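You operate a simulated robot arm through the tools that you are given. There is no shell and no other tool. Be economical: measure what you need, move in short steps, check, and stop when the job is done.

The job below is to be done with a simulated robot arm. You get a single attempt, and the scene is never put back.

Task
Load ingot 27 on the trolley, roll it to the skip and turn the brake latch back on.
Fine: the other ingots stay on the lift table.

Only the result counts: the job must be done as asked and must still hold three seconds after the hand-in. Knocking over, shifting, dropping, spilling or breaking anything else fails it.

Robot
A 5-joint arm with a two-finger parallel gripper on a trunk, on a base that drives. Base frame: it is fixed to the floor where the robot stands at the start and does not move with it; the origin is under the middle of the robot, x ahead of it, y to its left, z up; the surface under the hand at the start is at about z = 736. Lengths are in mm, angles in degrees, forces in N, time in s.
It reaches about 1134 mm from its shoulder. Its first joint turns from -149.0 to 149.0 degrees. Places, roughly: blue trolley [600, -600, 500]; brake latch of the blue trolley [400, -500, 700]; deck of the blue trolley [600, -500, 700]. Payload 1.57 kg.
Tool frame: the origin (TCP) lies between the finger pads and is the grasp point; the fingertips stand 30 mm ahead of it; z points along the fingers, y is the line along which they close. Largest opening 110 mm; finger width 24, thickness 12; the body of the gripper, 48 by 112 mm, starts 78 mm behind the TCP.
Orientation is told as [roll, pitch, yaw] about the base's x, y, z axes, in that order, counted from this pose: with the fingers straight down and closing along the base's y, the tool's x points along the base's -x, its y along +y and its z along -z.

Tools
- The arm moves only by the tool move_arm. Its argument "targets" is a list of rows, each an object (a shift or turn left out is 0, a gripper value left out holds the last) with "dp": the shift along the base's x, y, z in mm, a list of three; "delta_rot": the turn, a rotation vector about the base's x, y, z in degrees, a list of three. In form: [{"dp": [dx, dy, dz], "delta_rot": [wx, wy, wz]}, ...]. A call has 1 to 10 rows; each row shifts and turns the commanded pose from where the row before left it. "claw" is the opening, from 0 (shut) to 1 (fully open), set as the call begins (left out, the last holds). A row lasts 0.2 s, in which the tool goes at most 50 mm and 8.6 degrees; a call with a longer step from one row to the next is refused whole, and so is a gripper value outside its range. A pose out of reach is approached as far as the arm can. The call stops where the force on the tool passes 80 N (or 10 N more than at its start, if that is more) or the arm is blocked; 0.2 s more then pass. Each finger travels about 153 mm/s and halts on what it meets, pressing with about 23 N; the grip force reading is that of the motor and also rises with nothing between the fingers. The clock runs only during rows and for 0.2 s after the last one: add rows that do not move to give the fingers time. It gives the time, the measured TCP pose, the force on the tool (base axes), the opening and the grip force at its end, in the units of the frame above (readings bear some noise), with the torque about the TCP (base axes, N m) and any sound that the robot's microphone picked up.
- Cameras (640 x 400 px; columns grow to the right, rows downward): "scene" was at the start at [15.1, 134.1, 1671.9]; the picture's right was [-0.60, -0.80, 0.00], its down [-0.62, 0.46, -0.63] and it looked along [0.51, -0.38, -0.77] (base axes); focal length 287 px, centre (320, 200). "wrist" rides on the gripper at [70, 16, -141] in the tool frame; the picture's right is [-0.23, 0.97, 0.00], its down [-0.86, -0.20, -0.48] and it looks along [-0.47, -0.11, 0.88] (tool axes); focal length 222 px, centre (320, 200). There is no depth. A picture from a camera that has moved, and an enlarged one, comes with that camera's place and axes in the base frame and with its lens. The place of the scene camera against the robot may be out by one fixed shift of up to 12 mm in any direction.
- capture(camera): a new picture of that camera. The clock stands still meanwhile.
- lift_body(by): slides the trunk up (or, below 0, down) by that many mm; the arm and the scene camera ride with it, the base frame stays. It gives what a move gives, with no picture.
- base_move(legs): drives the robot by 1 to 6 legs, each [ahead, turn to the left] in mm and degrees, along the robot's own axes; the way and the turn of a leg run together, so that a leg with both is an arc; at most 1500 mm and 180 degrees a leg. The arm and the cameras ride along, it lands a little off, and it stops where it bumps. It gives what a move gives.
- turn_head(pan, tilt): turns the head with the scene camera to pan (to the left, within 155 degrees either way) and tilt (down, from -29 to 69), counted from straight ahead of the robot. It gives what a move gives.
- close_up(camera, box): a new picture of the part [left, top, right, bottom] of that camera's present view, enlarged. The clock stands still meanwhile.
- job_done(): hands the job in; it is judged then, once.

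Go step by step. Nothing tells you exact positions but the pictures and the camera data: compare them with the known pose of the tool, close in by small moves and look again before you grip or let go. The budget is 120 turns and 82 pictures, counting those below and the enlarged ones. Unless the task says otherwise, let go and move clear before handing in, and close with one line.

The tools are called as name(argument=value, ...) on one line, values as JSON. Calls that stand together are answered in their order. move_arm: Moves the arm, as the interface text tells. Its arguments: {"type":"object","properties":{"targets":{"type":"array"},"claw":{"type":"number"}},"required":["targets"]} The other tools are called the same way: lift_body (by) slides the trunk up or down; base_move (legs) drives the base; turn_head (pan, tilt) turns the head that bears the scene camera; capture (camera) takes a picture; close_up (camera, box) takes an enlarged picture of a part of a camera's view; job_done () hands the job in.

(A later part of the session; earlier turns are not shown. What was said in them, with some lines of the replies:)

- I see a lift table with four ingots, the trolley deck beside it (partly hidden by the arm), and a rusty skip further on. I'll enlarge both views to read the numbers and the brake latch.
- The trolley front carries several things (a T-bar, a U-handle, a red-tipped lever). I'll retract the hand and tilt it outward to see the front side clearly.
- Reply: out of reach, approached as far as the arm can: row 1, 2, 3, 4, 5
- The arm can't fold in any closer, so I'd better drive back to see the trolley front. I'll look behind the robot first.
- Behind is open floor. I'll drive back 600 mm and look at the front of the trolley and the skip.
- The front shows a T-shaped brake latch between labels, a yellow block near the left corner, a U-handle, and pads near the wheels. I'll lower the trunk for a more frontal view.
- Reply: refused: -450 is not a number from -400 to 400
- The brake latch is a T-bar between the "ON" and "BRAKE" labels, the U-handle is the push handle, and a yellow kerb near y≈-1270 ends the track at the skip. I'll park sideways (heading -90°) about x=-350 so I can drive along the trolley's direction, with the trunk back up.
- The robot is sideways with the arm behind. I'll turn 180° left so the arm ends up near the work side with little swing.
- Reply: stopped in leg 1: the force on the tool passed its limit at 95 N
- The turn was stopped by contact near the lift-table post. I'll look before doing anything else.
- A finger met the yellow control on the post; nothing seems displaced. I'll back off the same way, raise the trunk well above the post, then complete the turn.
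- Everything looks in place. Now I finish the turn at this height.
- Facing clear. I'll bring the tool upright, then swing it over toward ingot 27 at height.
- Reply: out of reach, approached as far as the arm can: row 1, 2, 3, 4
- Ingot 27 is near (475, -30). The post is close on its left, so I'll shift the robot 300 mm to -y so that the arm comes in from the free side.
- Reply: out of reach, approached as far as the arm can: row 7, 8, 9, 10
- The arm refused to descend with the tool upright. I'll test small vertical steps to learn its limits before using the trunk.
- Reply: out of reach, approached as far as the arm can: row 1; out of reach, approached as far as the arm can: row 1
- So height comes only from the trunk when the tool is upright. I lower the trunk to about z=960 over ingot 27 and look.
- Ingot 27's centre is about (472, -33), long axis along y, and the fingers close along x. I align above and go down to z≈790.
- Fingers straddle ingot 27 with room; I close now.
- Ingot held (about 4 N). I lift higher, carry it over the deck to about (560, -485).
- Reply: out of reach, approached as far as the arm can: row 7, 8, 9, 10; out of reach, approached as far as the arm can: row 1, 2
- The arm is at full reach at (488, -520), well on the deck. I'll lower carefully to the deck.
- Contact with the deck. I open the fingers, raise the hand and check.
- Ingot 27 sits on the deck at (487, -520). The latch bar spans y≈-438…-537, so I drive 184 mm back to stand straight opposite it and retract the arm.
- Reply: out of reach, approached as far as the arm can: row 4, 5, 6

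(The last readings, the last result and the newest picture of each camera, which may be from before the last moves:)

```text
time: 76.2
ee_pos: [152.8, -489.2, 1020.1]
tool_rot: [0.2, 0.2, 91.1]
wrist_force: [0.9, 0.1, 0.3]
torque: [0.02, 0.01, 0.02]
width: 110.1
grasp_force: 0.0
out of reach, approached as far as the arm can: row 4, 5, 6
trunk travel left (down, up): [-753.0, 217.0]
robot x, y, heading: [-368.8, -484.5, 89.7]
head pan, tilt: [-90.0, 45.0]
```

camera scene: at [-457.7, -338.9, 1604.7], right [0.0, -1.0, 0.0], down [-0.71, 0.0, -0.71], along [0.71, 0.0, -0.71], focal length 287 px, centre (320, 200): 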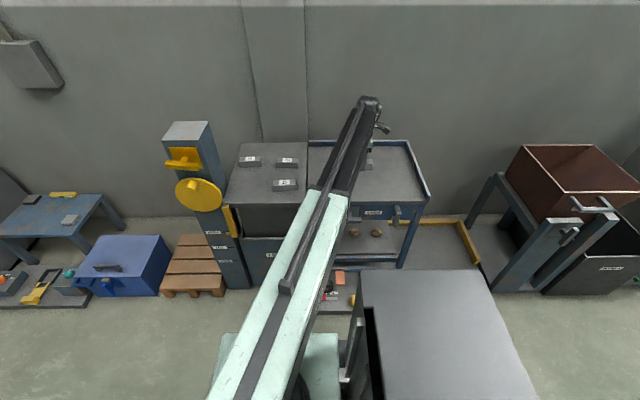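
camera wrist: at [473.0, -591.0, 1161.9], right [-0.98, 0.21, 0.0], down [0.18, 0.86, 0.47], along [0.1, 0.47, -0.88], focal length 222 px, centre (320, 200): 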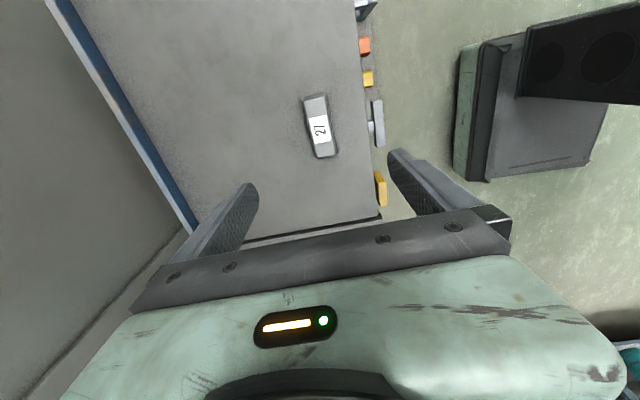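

Minimum wrist reach is 521 mm, so for a horizontal tool I need to stand about 150 mm farther away. I do a small sidestep manoeuvre.

base_move(legs=[[0, 40], [233, 0], [0, -40], [-178, 0]])

turn_head(pan=-90, tilt=40)

capture(camera="scene")

```text
time: 82.8
ee_pos: [4.5, -484.7, 1020.7]
tool_rot: [0.6, 0.1, 91.5]
wrist_force: [-0.2, -0.7, 0.3]
torque: [0.02, -0.01, -0.01]
width: 109.9
grasp_force: 0.0
trunk travel left (down, up): [-753.0, 217.0]
robot x, y, heading: [-515.4, -486.3, 89.7]
head pan, tilt: [-90.0, 45.0]
```

```text
time: 83.5
ee_pos: [4.0, -483.6, 1019.6]
tool_rot: [0.6, 0.0, 91.5]
wrist_force: [-0.2, 0.2, 0.8]
torque: [0.01, 0.0, -0.02]
width: 109.9
grasp_force: 0.0
trunk travel left (down, up): [-753.0, 217.0]
robot x, y, heading: [-514.7, -483.8, 89.7]
head pan, tilt: [-90.0, 40.0]
```

```text
45 pictures are left
camera scene: at [-600.8, -520.1, 1747.9], right [0.0, -1.0, 0.0], down [-0.64, 0.0, -0.77], along [0.77, 0.0, -0.64], focal length 287 px, centre (320, 200)
```

scene: 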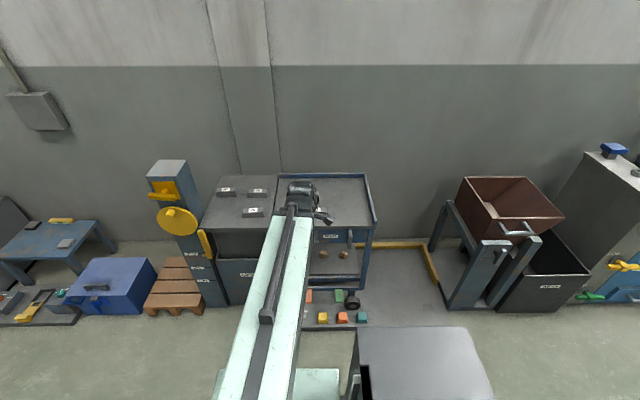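

Now I stand at x≈-515 opposite the latch (estimated bar centre (368, -478, 650)). I tilt the tool up to horizontal pointing at +x.

move_arm(targets=[{"dp": [33.7, 0, 2.4], "delta_rot": [0, -8.18, 0]}, {"dp": [33.0, 0, 7.2], "delta_rot": [0, -8.18, 0]}, {"dp": [31.7, 0, 11.8], "delta_rot": [0, -8.18, 0]}, {"dp": [29.7, 0, 16.2], "delta_rot": [0, -8.18, 0]}, {"dp": [27.1, 0, 20.3], "delta_rot": [0, -8.18, 0]}, {"dp": [23.9, 0, 23.9], "delta_rot": [0, -8.18, 0]}, {"dp": [20.3, 0, 27.1], "delta_rot": [0, -8.18, 0]}, {"dp": [16.2, 0, 29.7], "delta_rot": [0, -8.18, 0]}, {"dp": [11.8, 0, 31.7], "delta_rot": [0, -8.18, 0]}])

move_arm(targets=[{"dp": [7.2, 0, 33.0], "delta_rot": [0, -8.18, 0]}, {"dp": [2.4, 0, 33.7], "delta_rot": [0, -8.18, 0]}])

lift_body(by=-300)

capture(camera="wrist")

```text
time: 85.5
ee_pos: [235.9, -482.3, 1188.7]
tool_rot: [-73.0, 1.4, 90.2]
wrist_force: [0.1, 0.5, 0.1]
torque: [-0.04, 0.0, 0.0]
width: 110.0
grasp_force: 0.1
out of reach, approached as far as the arm can: row 7
trunk travel left (down, up): [-753.0, 217.0]
robot x, y, heading: [-515.0, -486.8, 89.8]
head pan, tilt: [-90.0, 40.0]
```

```text
time: 86.0
ee_pos: [245.2, -482.0, 1248.5]
tool_rot: [-87.7, 1.4, 90.0]
wrist_force: [0.1, -0.7, 1.1]
torque: [0.0, 0.04, 0.0]
width: 109.9
grasp_force: 0.1
out of reach, approached as far as the arm can: row 2
trunk travel left (down, up): [-753.0, 217.0]
robot x, y, heading: [-512.6, -481.1, 89.6]
head pan, tilt: [-90.0, 40.0]
```

```text
time: 89.0
ee_pos: [247.0, -483.4, 948.9]
tool_rot: [-87.9, 1.6, 90.1]
wrist_force: [-0.4, -0.7, 0.9]
torque: [-0.02, -0.03, -0.02]
width: 110.1
grasp_force: 0.1
trunk travel left (down, up): [-453.0, 517.0]
robot x, y, heading: [-514.8, -481.3, 89.9]
head pan, tilt: [-90.0, 40.0]
```

```text
44 pictures are left
camera wrist: at [104.2, -554.1, 940.3], right [-0.04, 0.2, -0.98], down [-0.47, 0.86, 0.2], along [0.88, 0.47, 0.06], focal length 222 px, centre (320, 200)
```

wrist: 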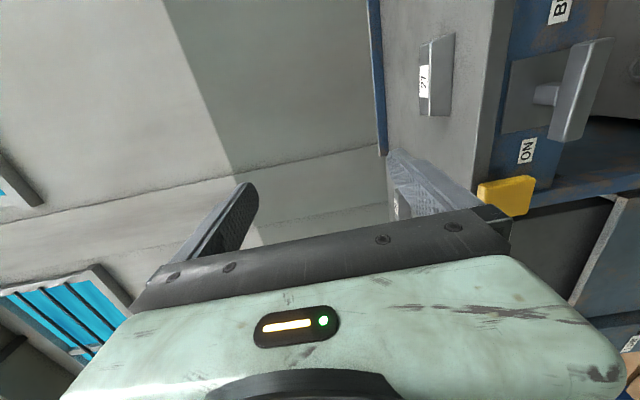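

The wrist view shows the bar at about (368, -482, 646). I lower to that height.

lift_body(by=-300)

capture(camera="wrist")

capture(camera="scene")

```text
time: 92.0
ee_pos: [245.7, -482.6, 648.7]
tool_rot: [-87.8, 1.5, 90.2]
wrist_force: [0.1, -0.9, -0.9]
torque: [0.01, -0.01, 0.02]
width: 109.9
grasp_force: 0.1
trunk travel left (down, up): [-153.0, 817.0]
robot x, y, heading: [-515.6, -486.4, 89.6]
head pan, tilt: [-90.0, 40.0]
```

```text
43 pictures are left
camera wrist: at [104.2, -554.0, 640.3], right [-0.04, 0.2, -0.98], down [-0.47, 0.86, 0.2], along [0.88, 0.47, 0.06], focal length 222 px, centre (320, 200)
```

wrist: 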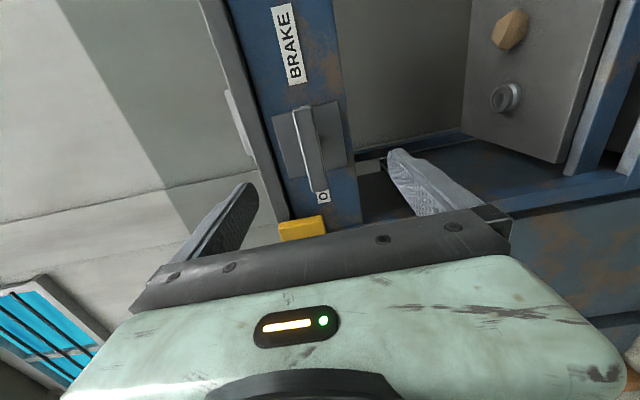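

```text
42 pictures are left
camera scene: at [-600.7, -519.9, 1147.9], right [0.0, -1.0, 0.0], down [-0.64, 0.0, -0.77], along [0.77, 0.0, -0.64], focal length 287 px, centre (320, 200)
```

scene: 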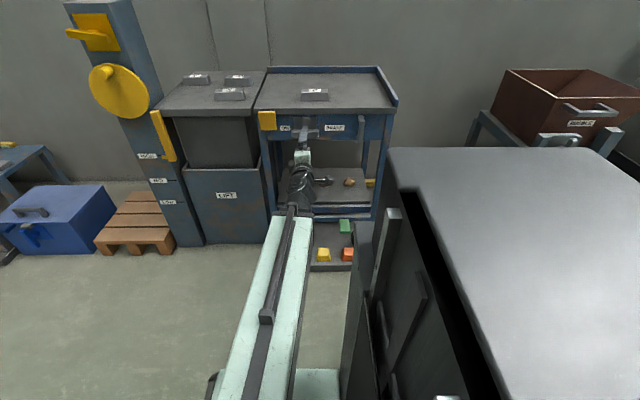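

The bar and its pivot are at about (y -483, z 655). I level the tool (raising the TCP about 8 mm) and advance around the bar.

move_arm(targets=[{"dp": [5, 0, 8], "delta_rot": [0, -2.2, 0]}, {"dp": [25, 0, 0]}, {"dp": [25, 0, 0]}])

capture(camera="wrist")

close_up(camera="scene", box=[240, 90, 400, 190])

```text
time: 92.8
ee_pos: [301.9, -481.0, 655.4]
tool_rot: [-89.3, 1.4, 89.9]
wrist_force: [-0.6, -0.2, 0.5]
torque: [0.0, -0.01, -0.01]
width: 109.9
grasp_force: 0.1
trunk travel left (down, up): [-153.0, 817.0]
robot x, y, heading: [-513.4, -484.8, 89.5]
head pan, tilt: [-90.0, 40.0]
```

```text
41 pictures are left
camera wrist: at [160.1, -552.2, 642.7], right [-0.01, 0.2, -0.98], down [-0.47, 0.86, 0.18], along [0.88, 0.47, 0.09], focal length 222 px, centre (320, 200)
```

wrist: 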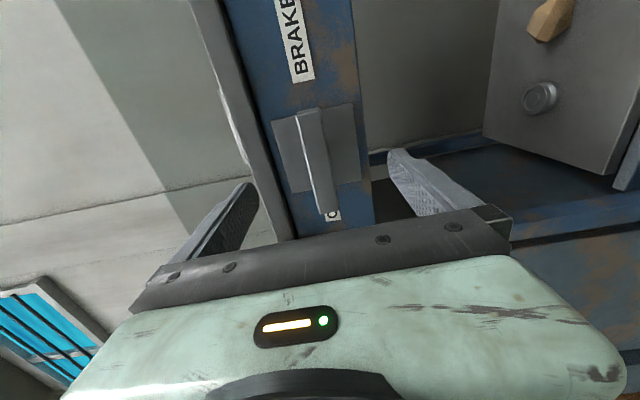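

```text
4.00 times, centred on (320, 140) of scene
camera zoom: at [-600.8, -519.9, 1147.9], right [0.0, -1.0, 0.0], down [-0.64, 0.0, -0.77], along [0.77, 0.0, -0.64], focal length 1148 px, centre (320, 440)
```

zoom: 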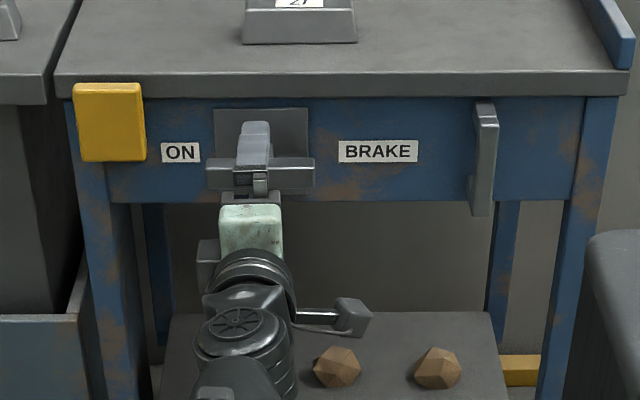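

The bar lies centred between the fingers. I advance 56 mm so the pads straddle it, then look.

move_arm(targets=[{"dp": [19, 0, 0]}, {"dp": [19, 0, 0]}, {"dp": [18, -1, 0]}])

close_up(camera="scene", box=[240, 90, 400, 190])

capture(camera="wrist")

```text
time: 93.7
ee_pos: [357.1, -482.3, 654.4]
tool_rot: [-89.3, 1.4, 89.9]
wrist_force: [0.1, -0.5, -0.9]
torque: [-0.02, 0.01, 0.0]
width: 110.1
grasp_force: 0.0
trunk travel left (down, up): [-153.0, 817.0]
robot x, y, heading: [-511.6, -484.0, 89.7]
head pan, tilt: [-90.0, 40.0]
```

```text
4.00 times, centred on (320, 140) of scene
camera zoom: at [-600.8, -519.9, 1147.9], right [0.0, -1.0, 0.0], down [-0.64, 0.0, -0.77], along [0.77, 0.0, -0.64], focal length 1148 px, centre (320, 440)
```

zoom: 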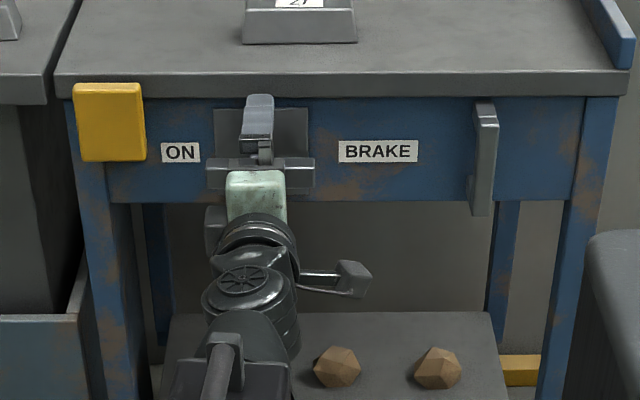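

```text
38 pictures are left
camera wrist: at [216.2, -554.2, 642.7], right [-0.01, 0.2, -0.98], down [-0.48, 0.86, 0.18], along [0.88, 0.47, 0.09], focal length 222 px, centre (320, 200)
```

wrist: 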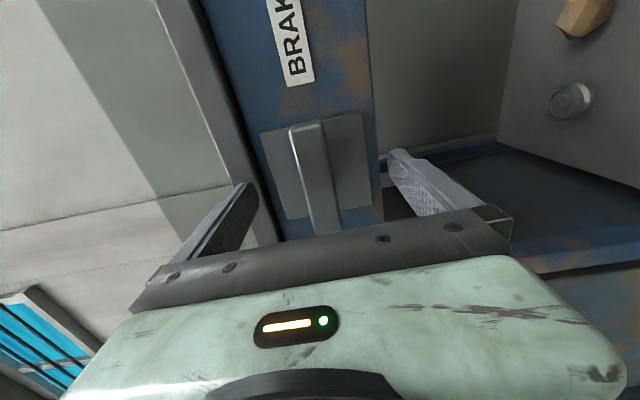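

move_arm(targets=[{"dp": [0, 0, 0]}, {"dp": [0, 0, 0]}, {"dp": [0, 0, 0]}], claw=0)

move_arm(targets=[{"delta_rot": [6, 0, 0]}, {"delta_rot": [6, 0, 0]}])

```text
time: 94.5
ee_pos: [356.8, -483.3, 655.9]
tool_rot: [-89.4, 1.4, 89.9]
wrist_force: [1.7, 0.4, 0.1]
torque: [0.72, -1.03, 0.37]
width: 22.3
grasp_force: 35.5
trunk travel left (down, up): [-153.0, 817.0]
robot x, y, heading: [-511.9, -483.3, 89.5]
head pan, tilt: [-90.0, 40.0]
```

```text
time: 95.0
ee_pos: [358.4, -482.8, 654.5]
tool_rot: [-89.7, -10.5, 90.0]
wrist_force: [-22.1, 6.3, -43.7]
torque: [-0.16, -0.47, 0.03]
width: 21.9
grasp_force: 34.9
trunk travel left (down, up): [-153.0, 817.0]
robot x, y, heading: [-516.9, -487.1, 90.0]
head pan, tilt: [-90.0, 40.0]
```

close_up(camera="scene", box=[240, 90, 400, 190])

capture(camera="wrist")

```text
4.00 times, centred on (320, 140) of scene
camera zoom: at [-598.3, -519.5, 1147.4], right [0.0, -1.0, 0.0], down [-0.64, 0.0, -0.76], along [0.76, 0.0, -0.64], focal length 1148 px, centre (320, 440)
```

zoom: 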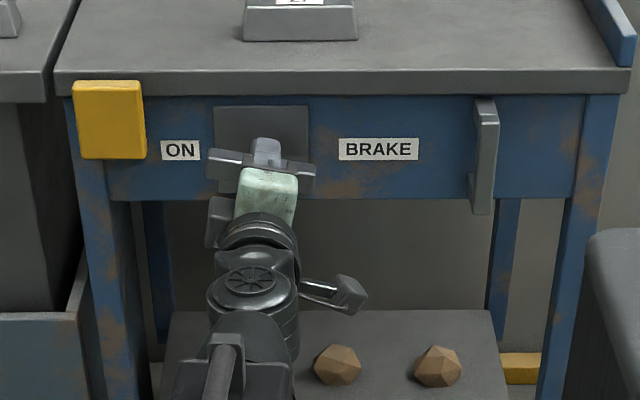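

```text
36 pictures are left
camera wrist: at [216.9, -550.4, 627.0], right [-0.01, 0.4, -0.92], down [-0.48, 0.8, 0.35], along [0.88, 0.44, 0.19], focal length 222 px, centre (320, 200)
```

wrist: 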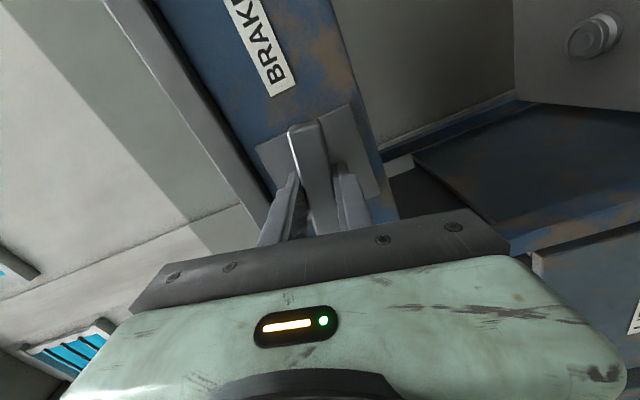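

The latch turns clockwise. The grip is loading a little vertically, so I relax slightly and keep turning in small steps.

move_arm(targets=[{"dp": [-1, 0, -2]}, {"delta_rot": [6, 0, 0]}, {"delta_rot": [6, 0, 0]}])

```text
time: 95.8
ee_pos: [358.1, -482.3, 655.0]
tool_rot: [-89.7, -22.6, 90.0]
wrist_force: [-3.8, 9.4, -49.2]
torque: [-0.12, -0.26, 0.75]
width: 22.4
grasp_force: 35.1
trunk travel left (down, up): [-153.0, 817.0]
robot x, y, heading: [-517.0, -483.1, 89.7]
head pan, tilt: [-90.0, 40.0]
```

lift_body(by=-2)

```text
time: 96.4
ee_pos: [357.3, -482.8, 653.4]
tool_rot: [-89.8, -22.4, 90.0]
wrist_force: [21.7, 12.0, -15.5]
torque: [-0.1, -0.83, -0.3]
width: 21.9
grasp_force: 34.8
trunk travel left (down, up): [-151.0, 819.0]
robot x, y, heading: [-513.6, -490.6, 89.5]
head pan, tilt: [-90.0, 40.0]
```

move_arm(targets=[{"dp": [1, 1, 0], "delta_rot": [6, 0, 0]}, {"delta_rot": [6, 0, 0]}, {"delta_rot": [6, 0, 0]}, {"delta_rot": [6, 0, 0]}])

```text
time: 97.4
ee_pos: [358.2, -482.8, 652.9]
tool_rot: [-89.7, -46.6, 90.0]
wrist_force: [-13.1, 12.2, -37.1]
torque: [-0.03, 1.13, 0.77]
width: 22.0
grasp_force: 35.1
trunk travel left (down, up): [-151.0, 819.0]
robot x, y, heading: [-511.9, -483.7, 89.7]
head pan, tilt: [-90.0, 40.0]
```

lift_body(by=-2)

move_arm(targets=[{"dp": [0, 1, 0], "delta_rot": [6, 0, 0]}, {"delta_rot": [6, 0, 0]}, {"delta_rot": [6, 0, 0]}, {"delta_rot": [6, 0, 0]}])

close_up(camera="scene", box=[240, 90, 400, 190])

```text
time: 97.9
ee_pos: [357.9, -481.6, 653.4]
tool_rot: [-89.8, -46.5, 90.1]
wrist_force: [3.9, 14.9, -6.4]
torque: [-0.02, 1.26, 0.45]
width: 22.2
grasp_force: 34.9
trunk travel left (down, up): [-149.0, 821.0]
robot x, y, heading: [-514.0, -486.6, 89.8]
head pan, tilt: [-90.0, 40.0]
```

```text
time: 98.9
ee_pos: [358.4, -481.5, 653.3]
tool_rot: [-89.7, -70.6, 89.9]
wrist_force: [20.0, 14.4, -2.9]
torque: [-0.06, 0.53, 1.0]
width: 22.0
grasp_force: 35.3
trunk travel left (down, up): [-149.0, 821.0]
robot x, y, heading: [-513.5, -485.2, 89.7]
head pan, tilt: [-90.0, 40.0]
```

```text
4.00 times, centred on (320, 140) of scene
camera zoom: at [-599.4, -519.0, 1144.1], right [0.0, -1.0, 0.0], down [-0.64, 0.0, -0.77], along [0.77, 0.0, -0.64], focal length 1148 px, centre (320, 440)
```

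zoom: 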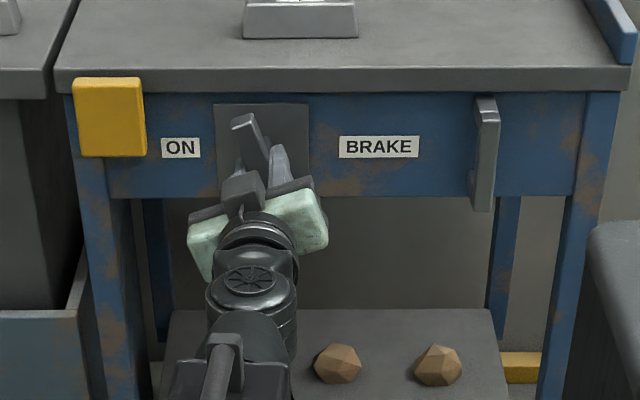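

The latch follows; about 72° turned. I continue to 90° and see whether there is a stop.

move_arm(targets=[{"dp": [0, 1, 0], "delta_rot": [6, 0, 0]}, {"delta_rot": [6, 0, 0]}, {"delta_rot": [6, 0, 0]}])

move_arm(targets=[{"delta_rot": [4, 0, 0]}, {"delta_rot": [4, 0, 0]}])

```text
time: 99.7
ee_pos: [357.3, -480.6, 652.0]
tool_rot: [-86.3, -88.5, 86.4]
wrist_force: [2.5, 14.7, -12.7]
torque: [-0.05, 0.73, 1.09]
width: 22.0
grasp_force: 34.7
trunk travel left (down, up): [-149.0, 821.0]
robot x, y, heading: [-514.2, -485.5, 89.7]
head pan, tilt: [-90.0, 40.0]
```

```text
time: 100.3
ee_pos: [358.2, -480.3, 655.2]
tool_rot: [89.8, -83.6, -89.7]
wrist_force: [-1.1, 14.5, -5.5]
torque: [-1.13, 0.75, 1.17]
width: 24.4
grasp_force: 36.0
trunk travel left (down, up): [-149.0, 821.0]
robot x, y, heading: [-513.6, -483.9, 89.8]
head pan, tilt: [-90.0, 40.0]
```

It hits a stop at about 90°: brake off. I unwind the slight overtravel, open, and withdraw to see.

move_arm(targets=[{"delta_rot": [-7, 0, 0]}])

move_arm(targets=[{}, {}, {}], claw=1)

move_arm(targets=[{"dp": [-20, 0, 0]}, {"dp": [-40, 0, 0]}, {"dp": [-40, 0, 0]}])

close_up(camera="scene", box=[240, 90, 400, 190])

```text
time: 100.7
ee_pos: [356.9, -481.2, 654.6]
tool_rot: [-92.7, -89.6, 92.8]
wrist_force: [8.6, 13.8, 7.0]
torque: [0.02, -0.55, 1.22]
width: 22.1
grasp_force: 34.9
trunk travel left (down, up): [-149.0, 821.0]
robot x, y, heading: [-510.4, -486.8, 89.8]
head pan, tilt: [-90.0, 40.0]
```

```text
time: 101.5
ee_pos: [357.6, -482.0, 653.7]
tool_rot: [-90.8, -89.5, 90.9]
wrist_force: [-0.7, 0.1, 0.1]
torque: [0.02, 0.02, -0.02]
width: 110.1
grasp_force: 0.0
trunk travel left (down, up): [-149.0, 821.0]
robot x, y, heading: [-513.3, -484.3, 89.6]
head pan, tilt: [-90.0, 40.0]
```

```text
time: 102.3
ee_pos: [255.0, -481.5, 653.1]
tool_rot: [-80.8, -89.5, 80.9]
wrist_force: [-0.1, 0.2, 0.9]
torque: [0.0, -0.01, 0.02]
width: 109.8
grasp_force: 0.1
trunk travel left (down, up): [-149.0, 821.0]
robot x, y, heading: [-512.3, -485.5, 89.9]
head pan, tilt: [-90.0, 40.0]
```

```text
4.00 times, centred on (320, 140) of scene
camera zoom: at [-600.7, -519.8, 1143.9], right [-0.01, -1.0, 0.0], down [-0.64, 0.0, -0.77], along [0.77, 0.0, -0.64], focal length 1148 px, centre (320, 440)
```

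zoom: 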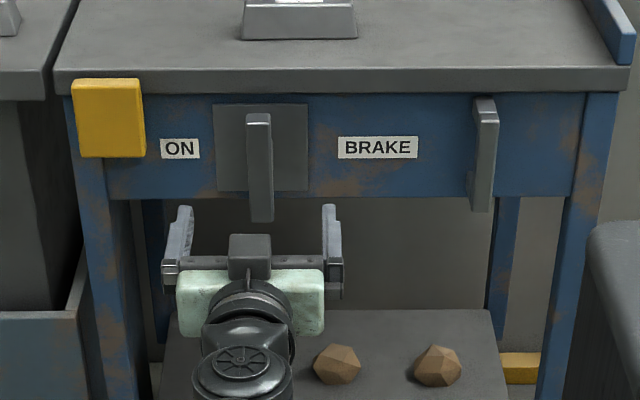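

The latch now stands vertical (off), and the fingers already close along y, fitting the vertical U-handle at y≈-688. I drive 205 mm back to be opposite it.

base_move(legs=[[-205, 0]])

capture(camera="scene")

close_up(camera="scene", box=[220, 90, 380, 190])

capture(camera="wrist")

```text
time: 103.9
ee_pos: [255.5, -686.0, 653.3]
tool_rot: [-82.0, -89.5, 82.1]
wrist_force: [-0.1, -0.6, 0.9]
torque: [0.0, 0.02, 0.01]
width: 110.1
grasp_force: 0.1
trunk travel left (down, up): [-149.0, 821.0]
robot x, y, heading: [-517.6, -692.1, 89.8]
head pan, tilt: [-90.0, 40.0]
```

```text
33 pictures are left
camera scene: at [-601.8, -725.0, 1143.9], right [-0.01, -1.0, 0.0], down [-0.64, 0.0, -0.77], along [0.77, 0.0, -0.64], focal length 287 px, centre (320, 200)
```

scene: 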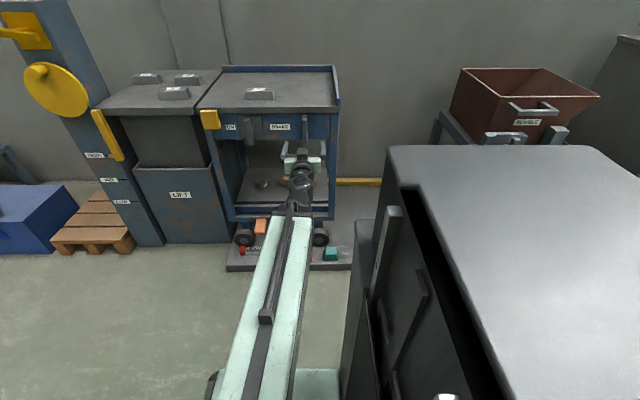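

```text
4.00 times, centred on (300, 140) of scene
camera zoom: at [-601.8, -725.0, 1143.9], right [-0.01, -1.0, 0.0], down [-0.64, 0.0, -0.77], along [0.77, 0.0, -0.64], focal length 1148 px, centre (400, 440)
```

zoom: 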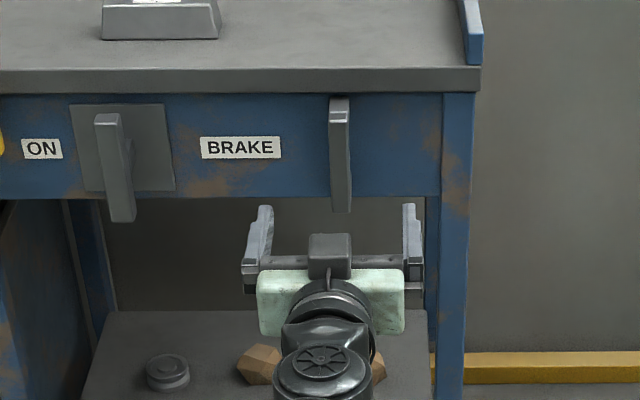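

```text
31 pictures are left
camera wrist: at [113.9, -672.2, 584.4], right [0.0, 0.98, 0.22], down [-0.48, -0.19, 0.86], along [0.88, -0.1, 0.47], focal length 222 px, centre (320, 200)
```

wrist: 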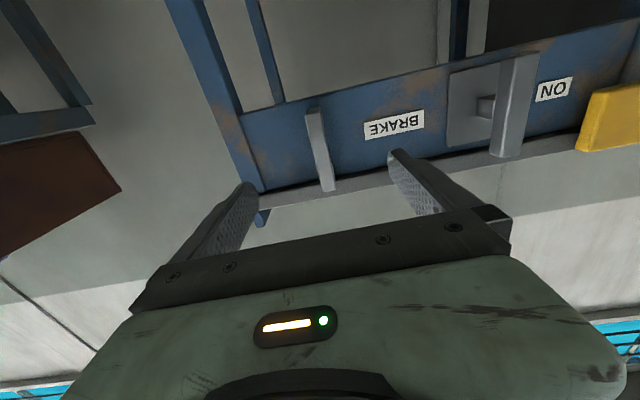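

The handle lies straight ahead (y≈-686, z≈655). I advance 100 mm around it and close.

move_arm(targets=[{"dp": [35, 0, 0]}, {"dp": [35, 0, 0]}, {"dp": [30, 0, 0]}])

capture(camera="wrist")

close_up(camera="scene", box=[220, 90, 380, 190])

```text
time: 104.7
ee_pos: [357.1, -685.7, 653.0]
tool_rot: [-81.4, -89.4, 81.4]
wrist_force: [0.3, -0.1, 0.4]
torque: [0.01, -0.03, -0.03]
width: 110.0
grasp_force: 0.1
trunk travel left (down, up): [-149.0, 821.0]
robot x, y, heading: [-517.7, -690.2, 89.7]
head pan, tilt: [-90.0, 40.0]
```

```text
30 pictures are left
camera wrist: at [214.8, -672.4, 584.4], right [0.0, 0.98, 0.22], down [-0.48, -0.19, 0.86], along [0.88, -0.1, 0.47], focal length 222 px, centre (320, 200)
```

wrist: 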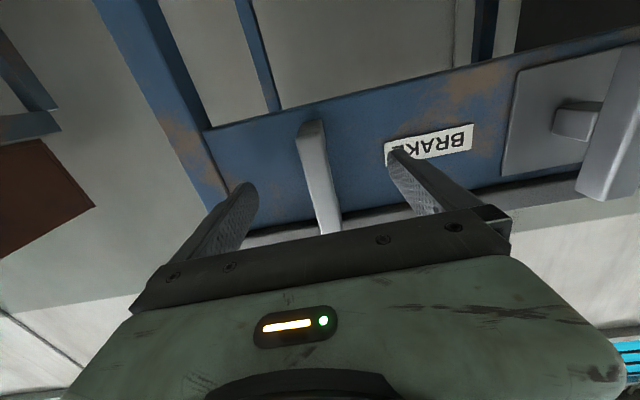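

```text
4.00 times, centred on (300, 140) of scene
camera zoom: at [-601.9, -725.0, 1143.9], right [-0.01, -1.0, 0.0], down [-0.64, 0.0, -0.77], along [0.77, 0.0, -0.64], focal length 1148 px, centre (400, 440)
```

zoom: 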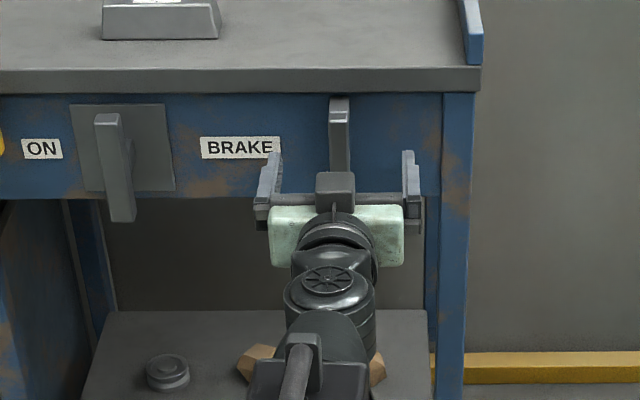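

move_arm(targets=[{}, {}, {}], claw=0)

base_move(legs=[[-30, 0]])

```text
time: 105.5
ee_pos: [355.1, -685.8, 653.6]
tool_rot: [-78.9, -89.5, 79.1]
wrist_force: [2.5, 6.9, 0.1]
torque: [0.93, -0.12, 0.67]
width: 18.1
grasp_force: 32.5
trunk travel left (down, up): [-149.0, 821.0]
robot x, y, heading: [-514.4, -689.7, 89.8]
head pan, tilt: [-90.0, 40.0]
```

```text
time: 106.3
ee_pos: [355.7, -720.3, 653.0]
tool_rot: [-79.8, -89.5, 79.6]
wrist_force: [4.7, -6.2, 3.0]
torque: [0.73, 0.28, 0.77]
width: 17.9
grasp_force: 32.7
trunk travel left (down, up): [-149.0, 821.0]
robot x, y, heading: [-515.2, -722.8, 89.6]
head pan, tilt: [-90.0, 40.0]
```

It rolls with little force. I continue 200 mm and check.

base_move(legs=[[-200, 0]])

capture(camera="scene")

```text
time: 108.0
ee_pos: [355.5, -923.7, 652.5]
tool_rot: [-75.3, -89.6, 75.2]
wrist_force: [18.4, -2.5, 1.4]
torque: [0.76, 0.01, 0.59]
width: 17.9
grasp_force: 32.4
trunk travel left (down, up): [-149.0, 821.0]
robot x, y, heading: [-515.2, -926.8, 89.8]
head pan, tilt: [-90.0, 40.0]
```

```text
28 pictures are left
camera scene: at [-602.2, -960.9, 1143.9], right [0.0, -1.0, 0.0], down [-0.64, 0.0, -0.77], along [0.77, 0.0, -0.64], focal length 287 px, centre (320, 200)
```

scene: 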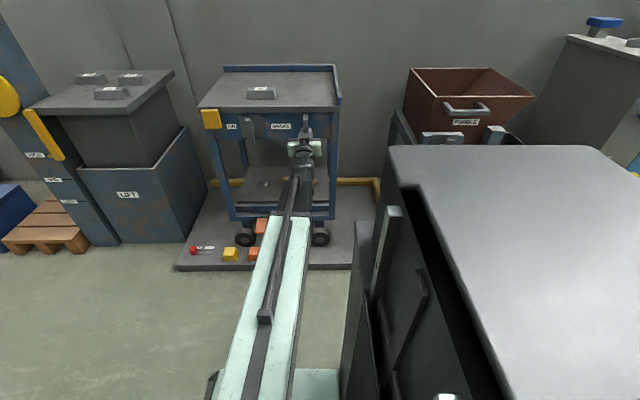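

base_move(legs=[[-140, 0]])

capture(camera="scene")

```text
time: 109.3
ee_pos: [354.6, -1060.3, 652.6]
tool_rot: [-74.7, -89.5, 74.8]
wrist_force: [16.8, 5.3, -0.5]
torque: [0.8, 0.08, 0.7]
width: 18.1
grasp_force: 32.8
trunk travel left (down, up): [-149.0, 821.0]
robot x, y, heading: [-514.0, -1064.3, 89.8]
head pan, tilt: [-90.0, 40.0]
```

```text
27 pictures are left
camera scene: at [-602.7, -1100.1, 1144.0], right [0.0, -1.0, 0.0], down [-0.64, 0.0, -0.77], along [0.77, 0.0, -0.64], focal length 287 px, centre (320, 200)
```

scene: 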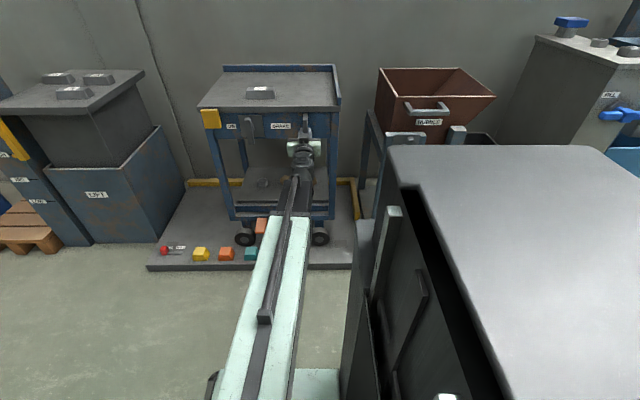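

base_move(legs=[[-50, 0]])

close_up(camera="scene", box=[180, 50, 500, 270])

```text
time: 110.2
ee_pos: [353.7, -1111.6, 653.1]
tool_rot: [-73.1, -89.6, 73.1]
wrist_force: [20.2, 2.9, 1.6]
torque: [0.79, -0.01, 0.65]
width: 18.2
grasp_force: 32.5
trunk travel left (down, up): [-149.0, 821.0]
robot x, y, heading: [-518.9, -1110.6, 89.6]
head pan, tilt: [-90.0, 40.0]
```

```text
1.82 times, centred on (340, 160) of scene
camera zoom: at [-602.8, -1151.1, 1144.0], right [0.0, -1.0, 0.0], down [-0.64, 0.0, -0.77], along [0.77, 0.0, -0.64], focal length 522 px, centre (284, 273)
```

zoom: 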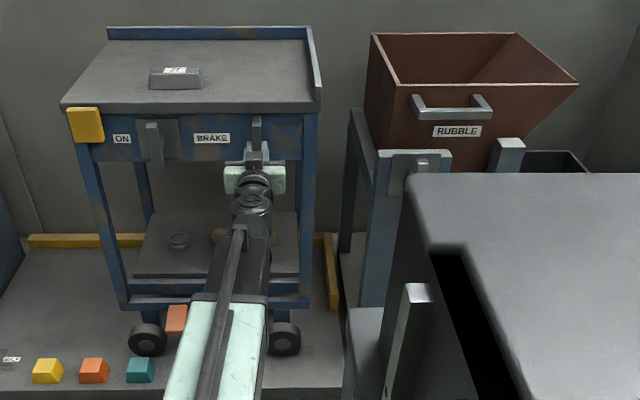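

About 70 mm of travel seems left to the kerb. I proceed in smaller steps, watching the force.

base_move(legs=[[-30, 0]])

base_move(legs=[[-20, 0]])

```text
time: 111.0
ee_pos: [355.4, -1144.1, 652.8]
tool_rot: [-72.9, -89.6, 73.1]
wrist_force: [11.2, 0.3, -4.6]
torque: [0.75, 0.22, 0.74]
width: 17.8
grasp_force: 32.7
trunk travel left (down, up): [-149.0, 821.0]
robot x, y, heading: [-517.2, -1150.2, 89.6]
head pan, tilt: [-90.0, 40.0]
```

```text
time: 111.8
ee_pos: [353.0, -1159.8, 652.4]
tool_rot: [-72.6, -89.6, 73.0]
wrist_force: [4.8, 3.4, -6.9]
torque: [0.84, -0.16, 0.05]
width: 17.9
grasp_force: 32.2
trunk travel left (down, up): [-149.0, 821.0]
robot x, y, heading: [-515.0, -1165.4, 89.5]
head pan, tilt: [-90.0, 40.0]
```

base_move(legs=[[-12, 0]])

close_up(camera="scene", box=[180, 50, 500, 270])

```text
time: 112.6
ee_pos: [354.4, -1170.7, 652.9]
tool_rot: [-72.2, -89.6, 72.9]
wrist_force: [5.1, 19.4, -7.5]
torque: [0.82, 0.09, -0.3]
width: 17.7
grasp_force: 33.0
trunk travel left (down, up): [-149.0, 821.0]
robot x, y, heading: [-519.0, -1181.3, 89.7]
head pan, tilt: [-90.0, 40.0]
```

```text
1.82 times, centred on (340, 160) of scene
camera zoom: at [-603.3, -1212.6, 1144.0], right [0.0, -1.0, 0.0], down [-0.64, 0.0, -0.77], along [0.77, 0.0, -0.64], focal length 522 px, centre (284, 273)
```

zoom: 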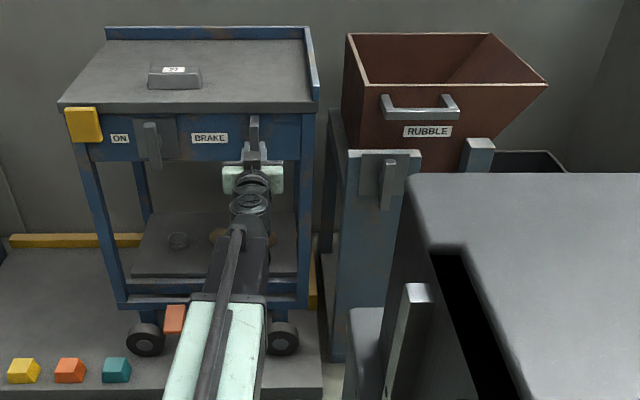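

The frame is almost touching the kerb and resistance starts to build (19 N). One more small step to confirm the end stop.

base_move(legs=[[-8, 0]])

base_move(legs=[[-6, 0]])

```text
time: 113.3
ee_pos: [354.3, -1170.5, 652.7]
tool_rot: [-73.4, -89.7, 75.0]
wrist_force: [7.5, 48.4, -2.4]
torque: [0.85, -0.05, 0.15]
width: 18.1
grasp_force: 32.4
trunk travel left (down, up): [-149.0, 821.0]
robot x, y, heading: [-518.0, -1187.3, 89.8]
head pan, tilt: [-90.0, 40.0]
```

```text
time: 114.1
ee_pos: [354.5, -1169.6, 652.7]
tool_rot: [-71.1, -89.6, 73.4]
wrist_force: [9.0, 43.9, -1.0]
torque: [0.84, -0.17, 0.04]
width: 18.5
grasp_force: 32.2
trunk travel left (down, up): [-149.0, 821.0]
robot x, y, heading: [-520.5, -1195.8, 89.6]
head pan, tilt: [-90.0, 40.0]
```

The trolley is against its end stop (TCP stays at y≈-1170). I open the fingers and back off.

move_arm(targets=[{}, {}, {}, {}], claw=1)

capture(camera="wrist")

```text
time: 115.1
ee_pos: [353.6, -1171.1, 653.5]
tool_rot: [-68.7, -89.8, 71.0]
wrist_force: [-0.5, -0.2, 0.4]
torque: [0.01, 0.05, 0.0]
width: 109.8
grasp_force: 0.0
trunk travel left (down, up): [-149.0, 821.0]
robot x, y, heading: [-519.9, -1188.4, 89.8]
head pan, tilt: [-90.0, 40.0]
```

```text
24 pictures are left
camera wrist: at [212.0, -1162.7, 584.4], right [-0.04, 0.97, 0.22], down [-0.47, -0.22, 0.86], along [0.88, -0.07, 0.47], focal length 222 px, centre (320, 200)
```

wrist: 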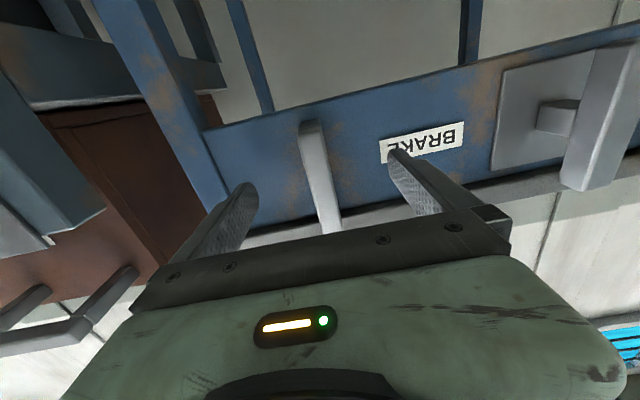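

Handle is free between the fingers. I withdraw 100 mm and drive forward 222 mm to face the latch (now expected at y≈-966).

move_arm(targets=[{"dp": [-20, 0, 0]}, {"dp": [-40, 0, 0]}, {"dp": [-40, 0, 0]}])

base_move(legs=[[222, 0]])

close_up(camera="scene", box=[200, 60, 440, 210])

capture(camera="wrist")

```text
time: 115.9
ee_pos: [253.8, -1171.8, 653.6]
tool_rot: [-79.1, -89.8, 81.4]
wrist_force: [-0.1, -0.3, -0.5]
torque: [0.01, 0.0, -0.01]
width: 110.2
grasp_force: 0.0
trunk travel left (down, up): [-149.0, 821.0]
robot x, y, heading: [-520.0, -1197.4, 89.8]
head pan, tilt: [-90.0, 40.0]
```

```text
time: 117.6
ee_pos: [254.4, -951.3, 653.2]
tool_rot: [-80.4, -89.7, 82.4]
wrist_force: [0.5, -0.3, 0.5]
torque: [-0.03, 0.01, -0.05]
width: 110.0
grasp_force: 0.1
trunk travel left (down, up): [-149.0, 821.0]
robot x, y, heading: [-514.7, -968.9, 89.6]
head pan, tilt: [-90.0, 40.0]
```

```text
2.67 times, centred on (320, 135) of scene
camera zoom: at [-603.3, -1003.3, 1143.9], right [-0.01, -1.0, 0.0], down [-0.64, 0.0, -0.77], along [0.77, 0.0, -0.64], focal length 766 px, centre (320, 373)
```

zoom: 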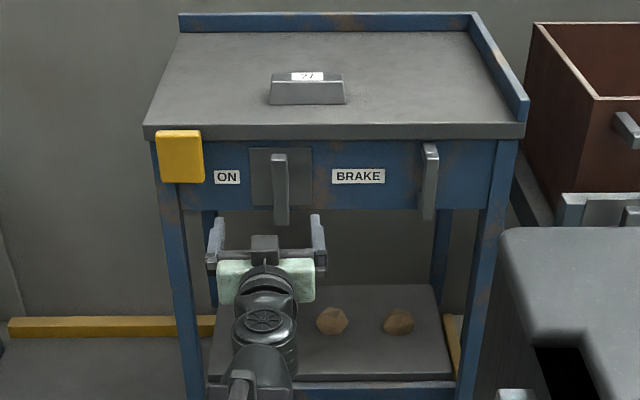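

```text
22 pictures are left
camera wrist: at [113.0, -942.3, 584.5], right [-0.04, 0.97, 0.22], down [-0.47, -0.21, 0.86], along [0.88, -0.07, 0.47], focal length 222 px, centre (320, 200)
```

wrist: 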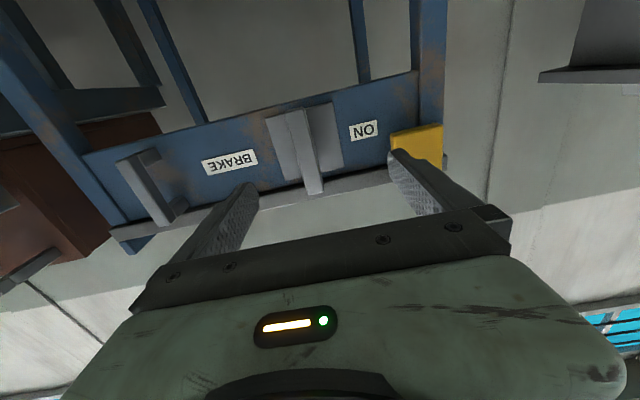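

The bar is at y≈-965. I shift 14 mm right, square up, and advance.

move_arm(targets=[{"dp": [0, -14, 0], "delta_rot": [0, 0, -1.1]}, {"dp": [35, 0, 0]}, {"dp": [35, 0, 0]}, {"dp": [33, 0, 0]}])

capture(camera="wrist")

```text
time: 118.6
ee_pos: [358.6, -964.9, 653.0]
tool_rot: [-63.3, -89.7, 64.2]
wrist_force: [0.3, 0.1, 0.7]
torque: [0.03, -0.02, -0.02]
width: 109.7
grasp_force: 0.0
trunk travel left (down, up): [-149.0, 821.0]
robot x, y, heading: [-515.4, -972.3, 89.7]
head pan, tilt: [-90.0, 40.0]
```

```text
21 pictures are left
camera wrist: at [218.0, -953.4, 584.4], right [-0.02, 0.97, 0.22], down [-0.47, -0.2, 0.86], along [0.88, -0.09, 0.46], focal length 222 px, centre (320, 200)
```

wrist: 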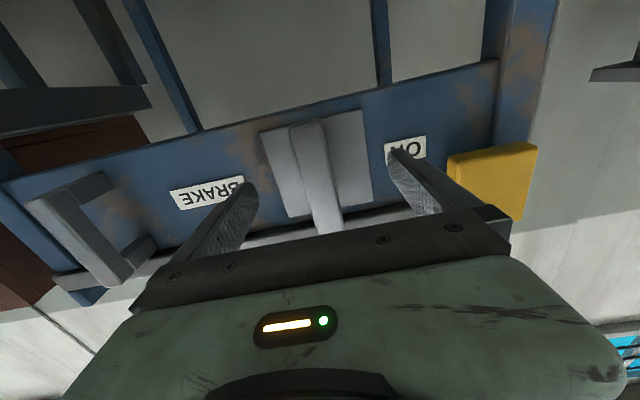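

Bar is centred between the fingers. I close and turn back counter-clockwise (negative about x), in stages.

move_arm(targets=[{}, {}, {}], claw=0)

move_arm(targets=[{"delta_rot": [-6, 0, 0]}, {"delta_rot": [-6, 0, 0]}, {"delta_rot": [-6, 0, 0]}, {"delta_rot": [-6, 0, 0]}])

```text
time: 119.4
ee_pos: [359.6, -964.7, 652.6]
tool_rot: [-61.2, -89.7, 62.4]
wrist_force: [3.1, 5.6, 1.8]
torque: [0.0, -0.15, -1.02]
width: 22.1
grasp_force: 35.3
trunk travel left (down, up): [-149.0, 821.0]
robot x, y, heading: [-513.5, -967.3, 89.9]
head pan, tilt: [-90.0, 40.0]
```

```text
time: 120.4
ee_pos: [357.5, -965.9, 652.3]
tool_rot: [-89.1, -65.6, 90.2]
wrist_force: [19.2, -0.3, 13.1]
torque: [0.0, -0.5, -0.88]
width: 22.1
grasp_force: 34.9
trunk travel left (down, up): [-149.0, 821.0]
robot x, y, heading: [-516.3, -971.5, 89.7]
head pan, tilt: [-90.0, 40.0]
```

move_arm(targets=[{"delta_rot": [-6, 0, 0]}, {"delta_rot": [-6, 0, 0]}, {"delta_rot": [-6, 0, 0]}, {"delta_rot": [-6, 0, 0]}])

lift_body(by=1)

```text
time: 121.4
ee_pos: [358.4, -967.5, 651.9]
tool_rot: [-89.1, -41.7, 90.0]
wrist_force: [18.4, -11.7, 32.2]
torque: [0.1, -1.02, -0.81]
width: 21.8
grasp_force: 34.5
trunk travel left (down, up): [-149.0, 821.0]
robot x, y, heading: [-516.8, -967.5, 89.7]
head pan, tilt: [-90.0, 40.0]
```

```text
time: 121.9
ee_pos: [357.0, -966.5, 652.2]
tool_rot: [-89.2, -41.7, 90.0]
wrist_force: [6.0, -16.3, 16.3]
torque: [0.07, -1.15, -0.43]
width: 22.2
grasp_force: 34.9
trunk travel left (down, up): [-150.0, 820.0]
robot x, y, heading: [-517.4, -971.1, 89.7]
head pan, tilt: [-90.0, 40.0]
```

lift_body(by=1)

move_arm(targets=[{"dp": [0, -1, 0], "delta_rot": [-6, 0, 0]}, {"delta_rot": [-6, 0, 0]}, {"delta_rot": [-6, 0, 0]}, {"delta_rot": [-6, 0, 0]}])

lift_body(by=2)

move_arm(targets=[{"delta_rot": [-6, 0, 0]}, {"delta_rot": [-6, 0, 0]}, {"delta_rot": [-6, 0, 0]}])

```text
time: 122.4
ee_pos: [357.4, -966.2, 652.8]
tool_rot: [-89.2, -41.8, 89.8]
wrist_force: [-16.1, -17.3, -5.3]
torque: [0.05, -0.67, -0.92]
width: 22.0
grasp_force: 35.0
trunk travel left (down, up): [-151.0, 819.0]
robot x, y, heading: [-518.5, -969.4, 89.8]
head pan, tilt: [-90.0, 40.0]
```

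```text
time: 123.4
ee_pos: [358.5, -966.9, 653.9]
tool_rot: [-89.2, -17.7, 90.0]
wrist_force: [-4.9, -11.8, 18.3]
torque: [0.08, -1.26, -0.07]
width: 22.0
grasp_force: 35.3
trunk travel left (down, up): [-151.0, 819.0]
robot x, y, heading: [-516.3, -970.7, 89.9]
head pan, tilt: [-90.0, 40.0]
```

```text
time: 123.9
ee_pos: [356.7, -966.4, 654.1]
tool_rot: [-89.2, -17.7, 90.2]
wrist_force: [-19.6, -12.2, -8.7]
torque: [0.02, -0.86, -0.43]
width: 22.2
grasp_force: 34.7
trunk travel left (down, up): [-153.0, 817.0]
robot x, y, heading: [-520.4, -971.9, 89.5]
head pan, tilt: [-90.0, 40.0]
```

```text
time: 124.7
ee_pos: [357.7, -967.4, 655.2]
tool_rot: [-89.2, 0.1, 90.0]
wrist_force: [-12.9, -11.4, 3.8]
torque: [0.33, -0.95, -0.23]
width: 22.1
grasp_force: 34.9
trunk travel left (down, up): [-153.0, 817.0]
robot x, y, heading: [-519.0, -969.7, 89.9]
head pan, tilt: [-90.0, 40.0]
```

move_arm(targets=[{"delta_rot": [-3, 0, 0]}, {"delta_rot": [-3, 0, 0]}])

```text
time: 125.3
ee_pos: [358.0, -966.5, 654.9]
tool_rot: [-89.1, 6.1, 90.1]
wrist_force: [16.4, -5.7, 24.8]
torque: [1.15, -1.29, -0.12]
width: 24.4
grasp_force: 36.6
trunk travel left (down, up): [-153.0, 817.0]
robot x, y, heading: [-517.6, -970.0, 89.5]
head pan, tilt: [-90.0, 40.0]
```

It's at the stop: brake on. I unwind slightly, open and withdraw, then check.

move_arm(targets=[{"delta_rot": [4.5, 0, 0]}])

move_arm(targets=[{}, {}, {}], claw=1)

move_arm(targets=[{"dp": [-20, 0, 0]}, {"dp": [-40, 0, 0]}, {"dp": [-40, 0, 0]}])

close_up(camera="scene", box=[200, 60, 440, 210])

capture(camera="scene")

```text
time: 125.7
ee_pos: [356.0, -966.1, 655.5]
tool_rot: [-89.2, 1.7, 90.1]
wrist_force: [17.9, -2.6, 20.6]
torque: [0.73, -1.1, -0.03]
width: 22.7
grasp_force: 35.3
trunk travel left (down, up): [-153.0, 817.0]
robot x, y, heading: [-520.5, -962.8, 89.6]
head pan, tilt: [-90.0, 40.0]
```

```text
time: 126.5
ee_pos: [357.0, -967.5, 654.0]
tool_rot: [-89.1, 1.8, 90.0]
wrist_force: [0.3, 0.1, -0.6]
torque: [-0.01, 0.04, 0.01]
width: 110.1
grasp_force: 0.0
trunk travel left (down, up): [-153.0, 817.0]
robot x, y, heading: [-519.4, -970.8, 89.7]
head pan, tilt: [-90.0, 40.0]
```

```text
time: 127.3
ee_pos: [257.3, -965.7, 654.0]
tool_rot: [-89.1, 1.7, 90.1]
wrist_force: [-0.5, -1.1, 0.1]
torque: [-0.02, 0.01, 0.02]
width: 110.0
grasp_force: 0.0
trunk travel left (down, up): [-153.0, 817.0]
robot x, y, heading: [-516.5, -970.2, 89.6]
head pan, tilt: [-90.0, 40.0]
```

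```text
2.67 times, centred on (320, 135) of scene
camera zoom: at [-603.2, -1003.4, 1147.9], right [-0.01, -1.0, 0.0], down [-0.64, 0.0, -0.77], along [0.77, 0.0, -0.64], focal length 766 px, centre (320, 373)
```

zoom: 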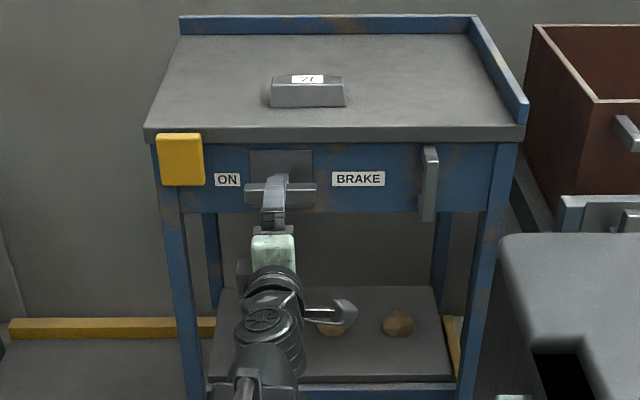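

```text
19 pictures are left
camera scene: at [-603.2, -1003.4, 1147.9], right [-0.01, -1.0, 0.0], down [-0.64, 0.0, -0.77], along [0.77, 0.0, -0.64], focal length 287 px, centre (320, 200)
```

scene: 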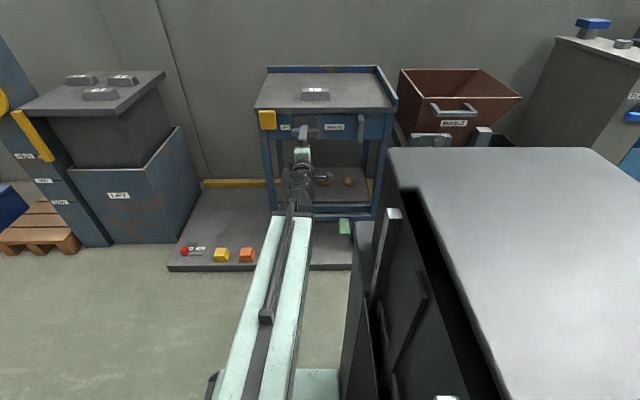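

The ingot is on the deck, the trolley is at its end stop by the skip, the latch is back at "ON", and the hand is clear. I'm handing the job in.

job_done()

```text
The job is handed in.
```

Ingot 27 is on the trolley, which stands against its end stop beside the skip with the brake latch back at ON. The other three ingots are still on the lift table. While turning, the gripper once touched the yellow control on the post by the lift table with about 95 N; nothing looked moved in the pictures afterwards.
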